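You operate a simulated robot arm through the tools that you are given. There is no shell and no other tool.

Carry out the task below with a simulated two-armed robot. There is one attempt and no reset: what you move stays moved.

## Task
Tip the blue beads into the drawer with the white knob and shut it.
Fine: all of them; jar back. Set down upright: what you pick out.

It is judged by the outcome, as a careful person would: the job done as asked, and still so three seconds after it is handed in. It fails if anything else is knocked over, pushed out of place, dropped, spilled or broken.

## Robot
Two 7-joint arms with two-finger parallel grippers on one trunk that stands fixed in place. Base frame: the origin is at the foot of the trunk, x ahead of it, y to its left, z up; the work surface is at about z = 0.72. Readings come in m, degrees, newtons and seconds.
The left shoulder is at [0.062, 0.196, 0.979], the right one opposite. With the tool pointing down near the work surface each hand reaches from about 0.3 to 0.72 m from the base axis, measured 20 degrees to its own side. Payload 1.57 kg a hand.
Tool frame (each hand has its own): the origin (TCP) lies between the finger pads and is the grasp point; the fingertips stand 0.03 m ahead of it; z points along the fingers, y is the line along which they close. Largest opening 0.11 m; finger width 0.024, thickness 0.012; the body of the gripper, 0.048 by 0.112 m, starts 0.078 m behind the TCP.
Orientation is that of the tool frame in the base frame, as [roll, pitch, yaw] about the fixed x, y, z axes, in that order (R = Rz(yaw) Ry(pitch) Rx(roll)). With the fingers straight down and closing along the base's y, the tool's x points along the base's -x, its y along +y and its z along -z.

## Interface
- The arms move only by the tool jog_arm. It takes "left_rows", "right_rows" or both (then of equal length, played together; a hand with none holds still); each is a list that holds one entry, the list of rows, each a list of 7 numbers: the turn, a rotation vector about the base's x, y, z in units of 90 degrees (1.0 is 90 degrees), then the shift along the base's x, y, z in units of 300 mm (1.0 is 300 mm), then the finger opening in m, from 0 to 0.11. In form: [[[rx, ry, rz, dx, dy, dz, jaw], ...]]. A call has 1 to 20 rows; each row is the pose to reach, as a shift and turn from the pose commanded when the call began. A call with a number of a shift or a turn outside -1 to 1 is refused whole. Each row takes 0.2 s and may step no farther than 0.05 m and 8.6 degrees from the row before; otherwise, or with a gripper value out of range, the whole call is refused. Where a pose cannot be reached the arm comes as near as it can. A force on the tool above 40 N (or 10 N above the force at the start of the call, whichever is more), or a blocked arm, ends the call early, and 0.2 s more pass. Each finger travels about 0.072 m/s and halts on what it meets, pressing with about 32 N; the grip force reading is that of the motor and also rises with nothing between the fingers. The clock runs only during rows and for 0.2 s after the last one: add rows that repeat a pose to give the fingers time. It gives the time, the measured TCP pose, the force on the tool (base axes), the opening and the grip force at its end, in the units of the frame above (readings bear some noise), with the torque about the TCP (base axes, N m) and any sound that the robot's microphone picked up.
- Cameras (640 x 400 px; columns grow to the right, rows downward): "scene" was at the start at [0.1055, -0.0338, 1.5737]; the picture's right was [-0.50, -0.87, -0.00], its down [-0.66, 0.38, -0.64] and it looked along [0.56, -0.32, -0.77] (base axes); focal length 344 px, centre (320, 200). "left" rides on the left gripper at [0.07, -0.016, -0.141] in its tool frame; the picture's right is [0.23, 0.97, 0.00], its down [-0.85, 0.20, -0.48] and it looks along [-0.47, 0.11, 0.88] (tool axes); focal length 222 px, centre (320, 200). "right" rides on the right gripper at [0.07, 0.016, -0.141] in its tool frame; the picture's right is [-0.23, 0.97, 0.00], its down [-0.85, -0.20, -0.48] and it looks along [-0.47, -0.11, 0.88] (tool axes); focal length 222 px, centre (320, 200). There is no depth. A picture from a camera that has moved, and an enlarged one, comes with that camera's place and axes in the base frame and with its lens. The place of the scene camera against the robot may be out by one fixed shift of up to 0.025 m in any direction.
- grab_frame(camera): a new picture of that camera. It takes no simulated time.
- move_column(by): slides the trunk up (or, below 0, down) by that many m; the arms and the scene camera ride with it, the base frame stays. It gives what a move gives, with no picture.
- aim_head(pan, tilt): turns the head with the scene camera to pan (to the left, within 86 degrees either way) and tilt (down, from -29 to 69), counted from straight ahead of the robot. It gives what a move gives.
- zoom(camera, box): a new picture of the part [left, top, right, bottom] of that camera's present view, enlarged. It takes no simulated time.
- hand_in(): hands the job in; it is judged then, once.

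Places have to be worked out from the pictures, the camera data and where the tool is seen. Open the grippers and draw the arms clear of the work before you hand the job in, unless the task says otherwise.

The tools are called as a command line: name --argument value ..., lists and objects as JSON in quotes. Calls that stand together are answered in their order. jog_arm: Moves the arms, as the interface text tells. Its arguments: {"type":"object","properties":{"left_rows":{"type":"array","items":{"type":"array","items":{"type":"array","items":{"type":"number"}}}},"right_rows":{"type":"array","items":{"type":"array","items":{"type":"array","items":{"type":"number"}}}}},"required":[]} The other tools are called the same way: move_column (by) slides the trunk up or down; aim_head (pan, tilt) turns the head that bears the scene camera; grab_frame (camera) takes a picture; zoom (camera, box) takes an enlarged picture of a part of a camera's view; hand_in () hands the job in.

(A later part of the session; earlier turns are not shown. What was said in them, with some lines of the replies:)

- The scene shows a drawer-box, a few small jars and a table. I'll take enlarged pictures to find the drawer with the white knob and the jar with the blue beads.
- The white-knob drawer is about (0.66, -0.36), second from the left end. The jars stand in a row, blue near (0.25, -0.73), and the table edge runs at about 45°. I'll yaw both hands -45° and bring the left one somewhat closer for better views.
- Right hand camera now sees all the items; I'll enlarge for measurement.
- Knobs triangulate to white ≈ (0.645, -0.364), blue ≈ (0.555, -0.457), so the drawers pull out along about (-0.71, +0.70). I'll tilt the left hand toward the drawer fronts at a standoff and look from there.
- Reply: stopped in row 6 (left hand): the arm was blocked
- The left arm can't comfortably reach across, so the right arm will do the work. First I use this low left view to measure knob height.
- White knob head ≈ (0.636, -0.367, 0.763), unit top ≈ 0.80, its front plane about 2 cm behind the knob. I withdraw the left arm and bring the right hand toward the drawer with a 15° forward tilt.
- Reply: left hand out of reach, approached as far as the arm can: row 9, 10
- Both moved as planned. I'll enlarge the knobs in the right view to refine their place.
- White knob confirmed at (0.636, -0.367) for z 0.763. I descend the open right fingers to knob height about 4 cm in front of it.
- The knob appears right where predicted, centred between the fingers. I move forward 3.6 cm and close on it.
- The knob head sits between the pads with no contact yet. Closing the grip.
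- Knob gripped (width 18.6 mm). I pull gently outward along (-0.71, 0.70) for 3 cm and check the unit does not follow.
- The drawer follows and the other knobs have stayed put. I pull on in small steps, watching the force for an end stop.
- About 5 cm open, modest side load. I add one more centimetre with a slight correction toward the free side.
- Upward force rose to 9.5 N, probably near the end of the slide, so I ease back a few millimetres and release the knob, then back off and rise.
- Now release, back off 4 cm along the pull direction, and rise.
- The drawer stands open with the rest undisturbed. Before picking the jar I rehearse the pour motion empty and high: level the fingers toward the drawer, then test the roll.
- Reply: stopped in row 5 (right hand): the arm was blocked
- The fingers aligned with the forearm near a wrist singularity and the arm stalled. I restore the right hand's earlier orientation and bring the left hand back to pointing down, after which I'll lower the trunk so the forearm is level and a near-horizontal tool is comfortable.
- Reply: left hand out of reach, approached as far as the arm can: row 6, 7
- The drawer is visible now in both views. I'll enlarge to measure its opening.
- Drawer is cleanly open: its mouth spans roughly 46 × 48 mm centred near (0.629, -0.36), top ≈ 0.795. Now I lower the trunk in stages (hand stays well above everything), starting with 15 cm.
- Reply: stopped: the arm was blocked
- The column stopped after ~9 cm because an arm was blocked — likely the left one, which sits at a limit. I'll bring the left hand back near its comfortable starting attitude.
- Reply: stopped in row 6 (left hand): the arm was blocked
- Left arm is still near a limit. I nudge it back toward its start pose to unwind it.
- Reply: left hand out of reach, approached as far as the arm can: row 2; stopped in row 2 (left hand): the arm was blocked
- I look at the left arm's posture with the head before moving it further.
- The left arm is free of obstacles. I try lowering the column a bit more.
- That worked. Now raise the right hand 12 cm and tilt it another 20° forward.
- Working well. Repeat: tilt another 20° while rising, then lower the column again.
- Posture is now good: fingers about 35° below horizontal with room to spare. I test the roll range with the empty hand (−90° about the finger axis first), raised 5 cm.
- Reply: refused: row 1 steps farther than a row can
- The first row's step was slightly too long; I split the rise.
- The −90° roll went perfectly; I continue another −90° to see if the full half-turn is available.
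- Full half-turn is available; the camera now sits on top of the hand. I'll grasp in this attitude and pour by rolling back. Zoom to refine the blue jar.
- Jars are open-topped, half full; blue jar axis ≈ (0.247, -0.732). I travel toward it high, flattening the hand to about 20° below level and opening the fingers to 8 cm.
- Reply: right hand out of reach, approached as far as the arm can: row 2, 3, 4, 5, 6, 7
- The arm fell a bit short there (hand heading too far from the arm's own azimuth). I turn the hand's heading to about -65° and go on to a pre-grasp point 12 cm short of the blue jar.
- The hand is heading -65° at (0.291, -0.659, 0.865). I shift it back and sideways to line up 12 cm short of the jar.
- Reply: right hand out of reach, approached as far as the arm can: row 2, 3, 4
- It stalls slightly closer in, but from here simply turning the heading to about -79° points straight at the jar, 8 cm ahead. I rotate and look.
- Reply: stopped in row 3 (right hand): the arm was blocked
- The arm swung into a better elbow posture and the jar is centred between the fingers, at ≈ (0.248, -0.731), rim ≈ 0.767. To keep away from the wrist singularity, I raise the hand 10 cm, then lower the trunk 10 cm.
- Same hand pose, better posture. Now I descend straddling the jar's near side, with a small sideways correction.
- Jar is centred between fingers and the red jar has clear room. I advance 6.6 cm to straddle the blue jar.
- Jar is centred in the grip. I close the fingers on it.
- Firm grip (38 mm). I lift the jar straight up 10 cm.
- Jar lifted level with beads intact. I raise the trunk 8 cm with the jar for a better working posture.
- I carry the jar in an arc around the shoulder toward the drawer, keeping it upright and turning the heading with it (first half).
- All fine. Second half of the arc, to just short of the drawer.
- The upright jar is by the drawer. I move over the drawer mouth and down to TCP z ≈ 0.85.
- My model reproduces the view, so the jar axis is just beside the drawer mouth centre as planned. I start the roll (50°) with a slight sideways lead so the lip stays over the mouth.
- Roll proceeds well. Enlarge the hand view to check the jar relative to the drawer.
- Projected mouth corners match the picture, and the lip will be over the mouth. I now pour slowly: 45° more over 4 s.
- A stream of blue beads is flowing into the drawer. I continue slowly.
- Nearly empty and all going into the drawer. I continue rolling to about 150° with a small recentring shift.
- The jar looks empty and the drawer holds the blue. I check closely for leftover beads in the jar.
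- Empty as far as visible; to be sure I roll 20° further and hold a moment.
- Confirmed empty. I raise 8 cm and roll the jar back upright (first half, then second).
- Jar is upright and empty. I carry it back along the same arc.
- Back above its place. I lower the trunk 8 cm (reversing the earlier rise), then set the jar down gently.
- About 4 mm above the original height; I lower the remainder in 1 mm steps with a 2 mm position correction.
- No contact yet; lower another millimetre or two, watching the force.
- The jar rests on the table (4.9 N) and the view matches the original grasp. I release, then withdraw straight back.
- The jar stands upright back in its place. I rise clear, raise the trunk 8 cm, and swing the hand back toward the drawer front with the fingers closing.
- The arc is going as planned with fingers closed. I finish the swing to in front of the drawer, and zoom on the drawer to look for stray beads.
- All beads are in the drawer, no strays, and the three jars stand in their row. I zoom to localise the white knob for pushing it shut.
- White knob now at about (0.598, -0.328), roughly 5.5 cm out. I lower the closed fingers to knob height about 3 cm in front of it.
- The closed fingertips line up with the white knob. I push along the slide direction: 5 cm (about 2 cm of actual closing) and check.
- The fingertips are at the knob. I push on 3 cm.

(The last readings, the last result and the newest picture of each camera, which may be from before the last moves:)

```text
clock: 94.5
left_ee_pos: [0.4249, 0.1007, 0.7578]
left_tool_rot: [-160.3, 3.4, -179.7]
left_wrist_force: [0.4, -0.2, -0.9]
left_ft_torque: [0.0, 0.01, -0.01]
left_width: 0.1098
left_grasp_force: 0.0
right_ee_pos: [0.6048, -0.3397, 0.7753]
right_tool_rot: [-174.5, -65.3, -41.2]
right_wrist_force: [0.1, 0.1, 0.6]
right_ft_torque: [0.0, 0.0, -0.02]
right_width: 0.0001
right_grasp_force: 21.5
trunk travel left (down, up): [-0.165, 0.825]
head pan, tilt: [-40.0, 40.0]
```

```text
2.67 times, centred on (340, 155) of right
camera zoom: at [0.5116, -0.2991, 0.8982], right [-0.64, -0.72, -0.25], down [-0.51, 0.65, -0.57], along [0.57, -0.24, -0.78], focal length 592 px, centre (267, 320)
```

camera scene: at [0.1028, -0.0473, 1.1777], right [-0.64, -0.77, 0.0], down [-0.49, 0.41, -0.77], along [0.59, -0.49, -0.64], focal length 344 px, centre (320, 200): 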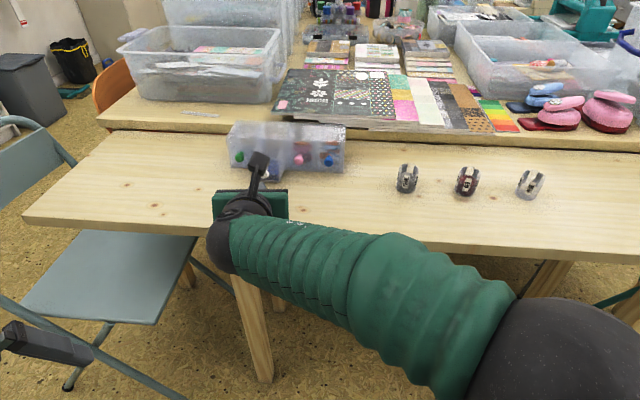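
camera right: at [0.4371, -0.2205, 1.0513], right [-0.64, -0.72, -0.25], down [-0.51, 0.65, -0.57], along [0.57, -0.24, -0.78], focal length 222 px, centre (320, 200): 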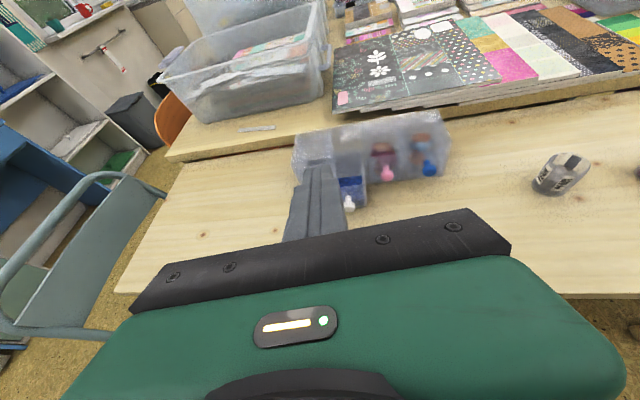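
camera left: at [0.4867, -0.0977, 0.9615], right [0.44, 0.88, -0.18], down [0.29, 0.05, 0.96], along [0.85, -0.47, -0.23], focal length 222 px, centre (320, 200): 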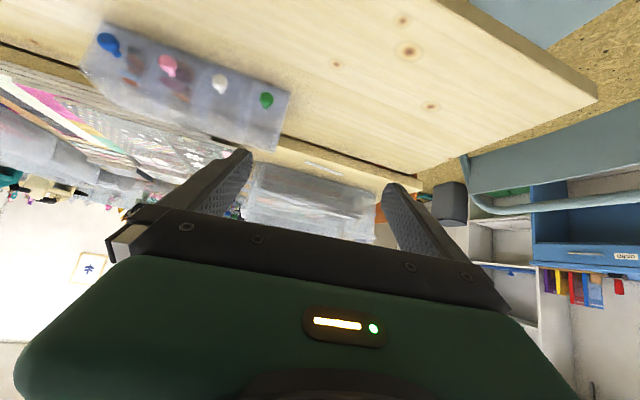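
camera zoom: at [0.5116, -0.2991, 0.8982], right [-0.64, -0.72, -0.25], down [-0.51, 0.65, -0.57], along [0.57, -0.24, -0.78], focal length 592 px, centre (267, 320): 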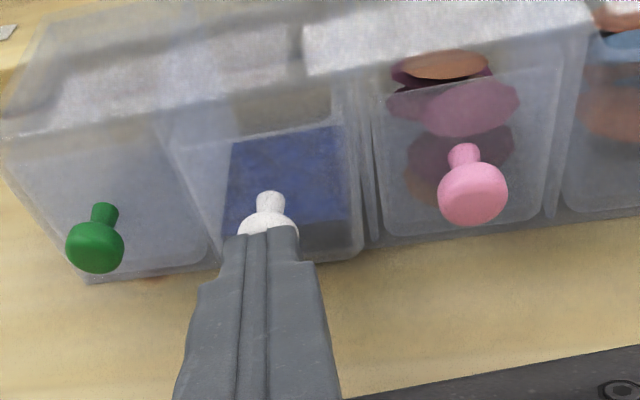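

Nearly shut — about 5 mm left by the fronts' line. I push in 1.5 mm steps watching force.

jog_arm --right_rows '[[[0, 0, 0, 0.0036, -0.0035, 0, 0.0], [0, 0, 0, 0.0071, -0.007, 0, 0.0], [0, 0, 0, 0.0107, -0.0105, 0, 0.0], [0, 0, 0, 0.0107, -0.0105, 0, 0.0]]]'

zoom --camera "right" --box '[220, 80, 460, 230]'

```text
clock: 95.5
left_ee_pos: [0.4247, 0.1004, 0.7594]
left_tool_rot: [-160.3, 3.4, -179.7]
left_wrist_force: [0.5, 0.6, -0.3]
left_ft_torque: [0.01, -0.02, 0.02]
left_width: 0.1101
left_grasp_force: 0.1
right_ee_pos: [0.6068, -0.3431, 0.7758]
right_tool_rot: [-174.5, -65.3, -41.0]
right_wrist_force: [-0.4, 0.7, -0.5]
right_ft_torque: [0.0, -0.02, 0.0]
right_width: 0.0
right_grasp_force: 21.1
trunk travel left (down, up): [-0.165, 0.825]
head pan, tilt: [-40.0, 40.0]
```

```text
2.67 times, centred on (340, 155) of right
camera zoom: at [0.5145, -0.3012, 0.8988], right [-0.64, -0.72, -0.25], down [-0.51, 0.65, -0.57], along [0.57, -0.24, -0.78], focal length 592 px, centre (267, 320)
```

zoom: 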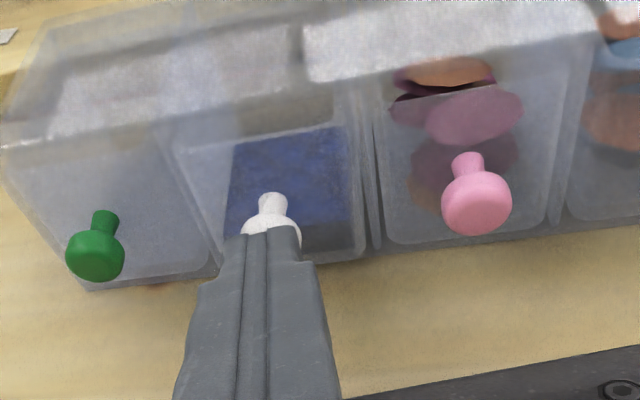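

Still moving freely with ~2–3 mm to go; continue in 1 mm steps.

jog_arm --right_rows '[[[0, 0, 0, 0.0024, -0.0023, 0, 0.0], [0, 0, 0, 0.0048, -0.0047, 0, 0.0], [0, 0, 0, 0.0071, -0.007, 0, 0.0], [0, 0, 0, 0.0071, -0.007, 0, 0.0]]]'

zoom --camera "right" --box '[220, 80, 460, 230]'

```text
clock: 96.5
left_ee_pos: [0.4249, 0.0993, 0.7601]
left_tool_rot: [-160.4, 3.4, -179.7]
left_wrist_force: [-0.5, 0.1, -0.8]
left_ft_torque: [-0.02, -0.01, 0.01]
left_width: 0.1101
left_grasp_force: 0.1
right_ee_pos: [0.6083, -0.3452, 0.7748]
right_tool_rot: [-174.5, -65.2, -41.1]
right_wrist_force: [-0.3, 0.1, -0.4]
right_ft_torque: [0.01, -0.02, 0.01]
right_width: 0.0
right_grasp_force: 21.3
trunk travel left (down, up): [-0.165, 0.825]
head pan, tilt: [-40.0, 40.0]
```

```text
2.67 times, centred on (340, 155) of right
camera zoom: at [0.5164, -0.3042, 0.8979], right [-0.64, -0.72, -0.25], down [-0.51, 0.65, -0.57], along [0.57, -0.24, -0.78], focal length 592 px, centre (267, 320)
```

zoom: 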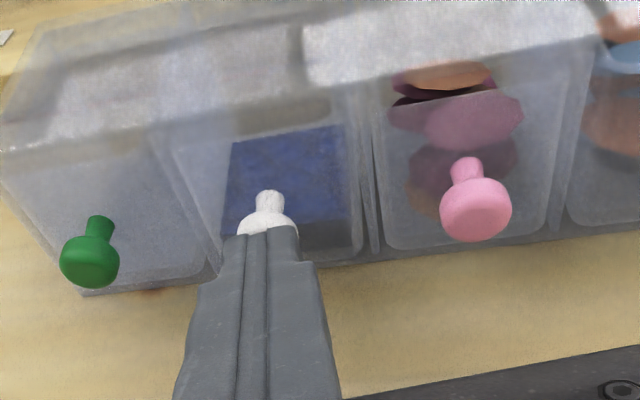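

Now looks flush within about a millimetre. One more gentle 1.5 mm with force watch.

jog_arm --right_rows '[[[0, 0, 0, 0.0018, -0.0018, 0, 0.0], [0, 0, 0, 0.0036, -0.0035, 0, 0.0], [0, 0, 0, 0.0036, -0.0035, 0, 0.0]]]'

zoom --camera "right" --box '[220, 80, 460, 230]'

```text
clock: 97.3
left_ee_pos: [0.4258, 0.1003, 0.759]
left_tool_rot: [-160.3, 3.5, -179.7]
left_wrist_force: [-0.3, -0.8, -0.1]
left_ft_torque: [-0.01, 0.03, 0.02]
left_width: 0.11
left_grasp_force: 0.1
right_ee_pos: [0.6097, -0.3471, 0.7769]
right_tool_rot: [-174.5, -65.3, -41.1]
right_wrist_force: [-0.6, -0.6, 0.2]
right_ft_torque: [0.02, 0.03, -0.01]
right_width: 0.0
right_grasp_force: 21.2
trunk travel left (down, up): [-0.165, 0.825]
head pan, tilt: [-40.0, 40.0]
```

```text
2.67 times, centred on (340, 155) of right
camera zoom: at [0.5168, -0.3055, 0.8984], right [-0.64, -0.72, -0.25], down [-0.51, 0.65, -0.57], along [0.57, -0.24, -0.78], focal length 592 px, centre (267, 320)
```

zoom: 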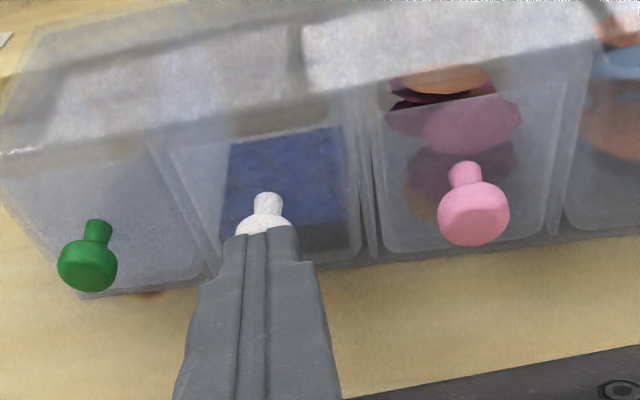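

Unit hasn't moved and the drawer appears flush. I back off along the slide direction and check from the scene camera.

jog_arm --right_rows '[[[0, 0, 0, -0.05, 0.049, 0, 0.0], [0, 0, 0, -0.12, 0.117, 0.01, 0.0], [0, 0, 0, -0.19, 0.187, 0.05, 0.0], [0, 0, 0, -0.24, 0.24, 0.15, 0.02], [0, 0, 0, -0.28, 0.29, 0.27, 0.05], [0, 0, 0, -0.3, 0.33, 0.4, 0.05], [0, 0, 0, -0.3, 0.33, 0.4, 0.05]]]'

grab_frame --camera "right"

grab_frame --camera "scene"

```text
clock: 98.9
left_ee_pos: [0.4258, 0.1011, 0.7591]
left_tool_rot: [-160.3, 3.4, -179.7]
left_wrist_force: [0.4, 0.4, 0.0]
left_ft_torque: [0.01, -0.03, 0.02]
left_width: 0.1097
left_grasp_force: 0.1
right_ee_pos: [0.5167, -0.2487, 0.8966]
right_tool_rot: [-174.6, -65.3, -41.0]
right_wrist_force: [0.6, -0.8, -0.3]
right_ft_torque: [0.01, -0.02, 0.03]
right_width: 0.0502
right_grasp_force: 0.1
trunk travel left (down, up): [-0.165, 0.825]
head pan, tilt: [-40.0, 40.0]
```

```text
taken
camera right: at [0.4239, -0.2067, 1.0195], right [-0.64, -0.72, -0.25], down [-0.51, 0.65, -0.57], along [0.57, -0.24, -0.78], focal length 222 px, centre (320, 200)
```

right: 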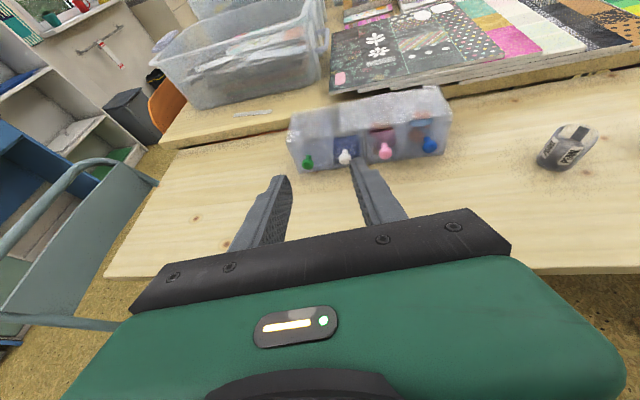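

```text
taken
camera scene: at [0.1027, -0.0472, 1.1777], right [-0.64, -0.77, 0.0], down [-0.49, 0.41, -0.77], along [0.59, -0.49, -0.64], focal length 344 px, centre (320, 200)
```

scene: 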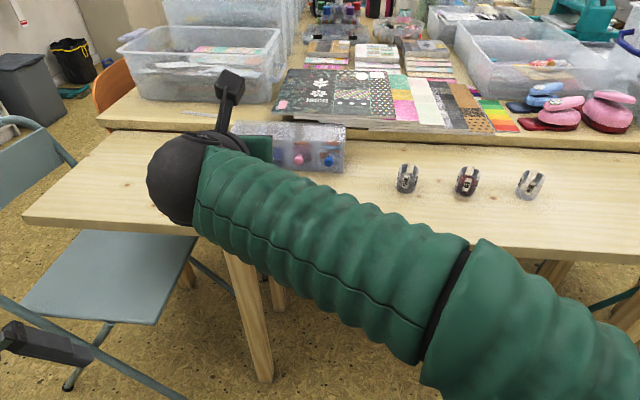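

zoom --camera "right" --box '[275, 75, 475, 200]'

```text
3.20 times, centred on (375, 138) of right
camera zoom: at [0.4239, -0.2067, 1.0195], right [-0.64, -0.72, -0.25], down [-0.51, 0.65, -0.57], along [0.57, -0.24, -0.78], focal length 711 px, centre (144, 400)
```

zoom: 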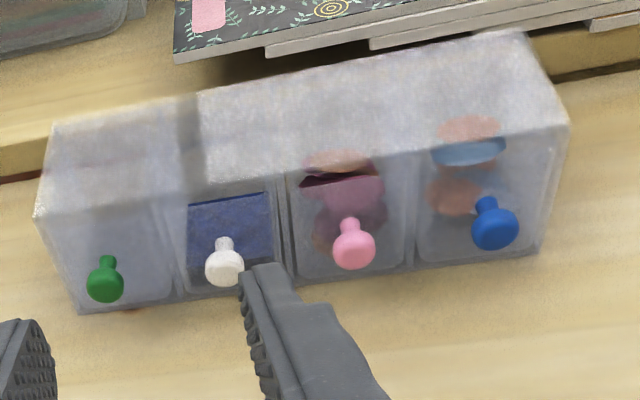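

The four knobs are in line to within about half a millimetre: the drawer is shut. I draw the right arm back from the table and open the gripper, then take a final look.

jog_arm --right_rows '[[[0, 0, 0, -0.08, 0.05, 0.05, 0.07], [0, 0, 0, -0.16, 0.1, 0.1, 0.09], [0, 0, 0, -0.24, 0.13, 0.16, 0.11], [0, 0, 0, -0.32, 0.15, 0.22, 0.11], [0, 0, 0, -0.4, 0.16, 0.27, 0.11], [0, 0, 0, -0.4, 0.16, 0.27, 0.11]]]'

grab_frame --camera "scene"

grab_frame --camera "right"

```text
clock: 100.3
left_ee_pos: [0.4249, 0.1009, 0.7583]
left_tool_rot: [-160.1, 3.4, -179.7]
left_wrist_force: [0.6, 0.0, 0.2]
left_ft_torque: [0.0, -0.05, -0.02]
left_width: 0.1101
left_grasp_force: 0.0
right_ee_pos: [0.4312, -0.1863, 0.9631]
right_tool_rot: [-175.9, -64.9, -41.0]
right_wrist_force: [0.4, 0.2, 0.3]
right_ft_torque: [0.02, -0.03, -0.01]
right_width: 0.11
right_grasp_force: 0.0
right hand out of reach, approached as far as the arm can: row 3, 4, 5, 6
trunk travel left (down, up): [-0.165, 0.825]
head pan, tilt: [-40.0, 40.0]
```

```text
taken
camera scene: at [0.1024, -0.0471, 1.1776], right [-0.64, -0.77, 0.0], down [-0.49, 0.41, -0.77], along [0.59, -0.49, -0.64], focal length 344 px, centre (320, 200)
```

scene: 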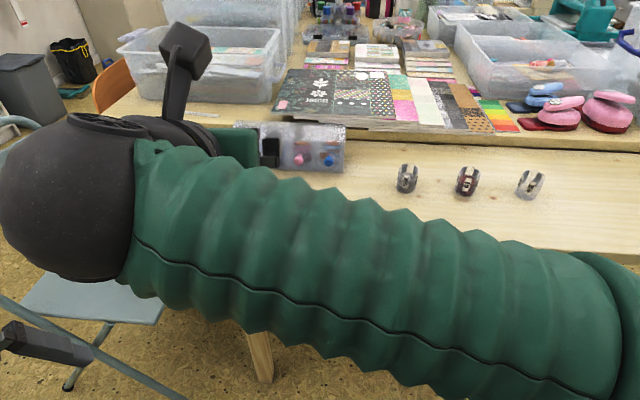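

```text
taken
camera right: at [0.3415, -0.1425, 1.0859], right [-0.66, -0.71, -0.24], down [-0.5, 0.65, -0.57], along [0.56, -0.26, -0.79], focal length 222 px, centre (320, 200)
```

right: 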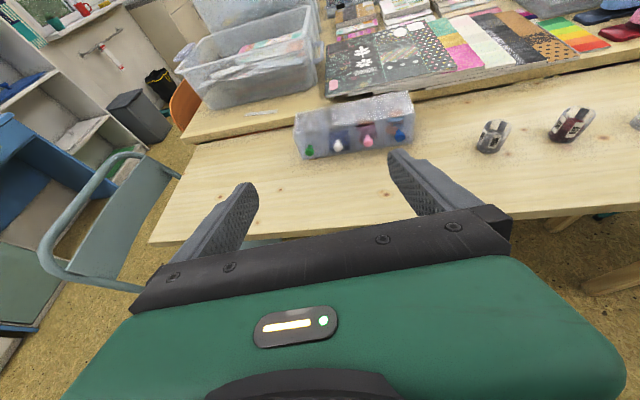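

Both hands are clear of the table with open grippers. Final close-ups of the drawers and the jars before handing in.

zoom --camera "right" --box '[280, 85, 430, 175]'

zoom --camera "scene" --box '[370, 140, 570, 240]'

```text
4.27 times, centred on (355, 130) of right
camera zoom: at [0.3415, -0.1425, 1.0859], right [-0.66, -0.71, -0.24], down [-0.5, 0.65, -0.57], along [0.56, -0.26, -0.79], focal length 948 px, centre (171, 499)
```

zoom: 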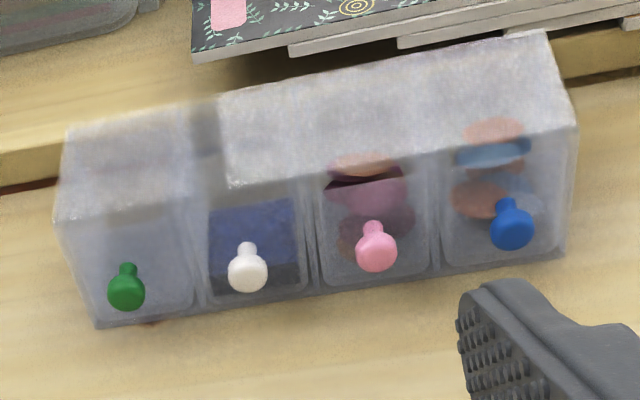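

```text
3.20 times, centred on (470, 190) of scene
camera zoom: at [0.1024, -0.0471, 1.1776], right [-0.64, -0.77, 0.0], down [-0.49, 0.41, -0.77], along [0.59, -0.49, -0.64], focal length 1101 px, centre (-160, 232)
```

zoom: 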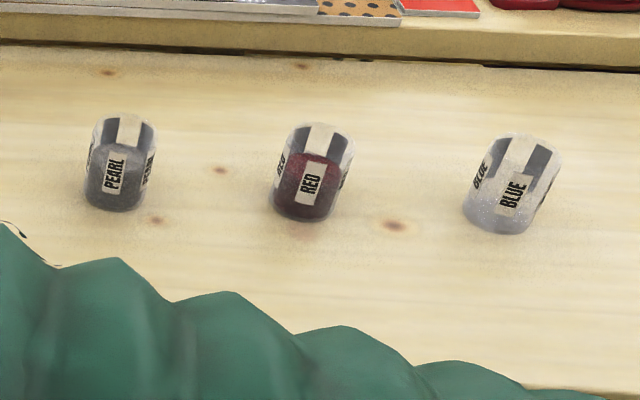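

The drawer is flush and jars are upright. I check once more that no beads remain in the blue jar.

zoom --camera "scene" --box '[505, 160, 555, 205]'

```text
8.89 times, centred on (530, 182) of scene
camera zoom: at [0.1024, -0.0471, 1.1776], right [-0.64, -0.77, 0.0], down [-0.49, 0.41, -0.77], along [0.59, -0.49, -0.64], focal length 3058 px, centre (-1547, 356)
```

zoom: 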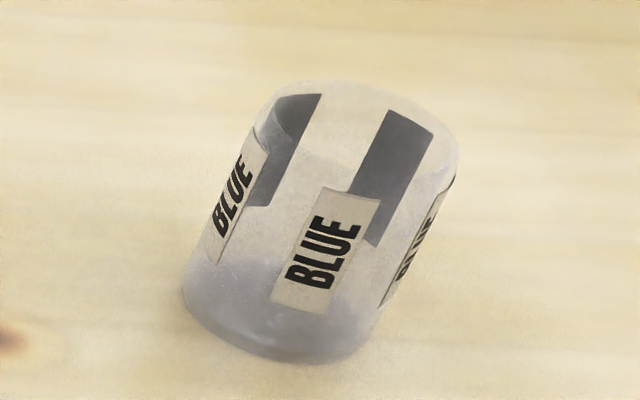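

The jar is empty, upright and in its place. The beads are in the closed white-knob drawer and nothing else has moved, so I'm handing in.

hand_in

```text
The job is handed in.
```

The blue beads are in the drawer with the white knob and the drawer is shut, its knob in line with the other three to within about half a millimetre.

- **Beads:** the jar looked empty in close-ups after pouring, and I saw no stray beads on the table.
- **Jar:** it is standing upright at its original spot in the row, to within a few millimetres.
- **Everything else:** the drawer unit and the red and pearl jars show no sign of having moved in the final pictures.
- **Arms:** both grippers are open and clear of the table. The trunk is still about 41 cm below its starting height, because lowering it gave the right arm a workable angle for the pour.
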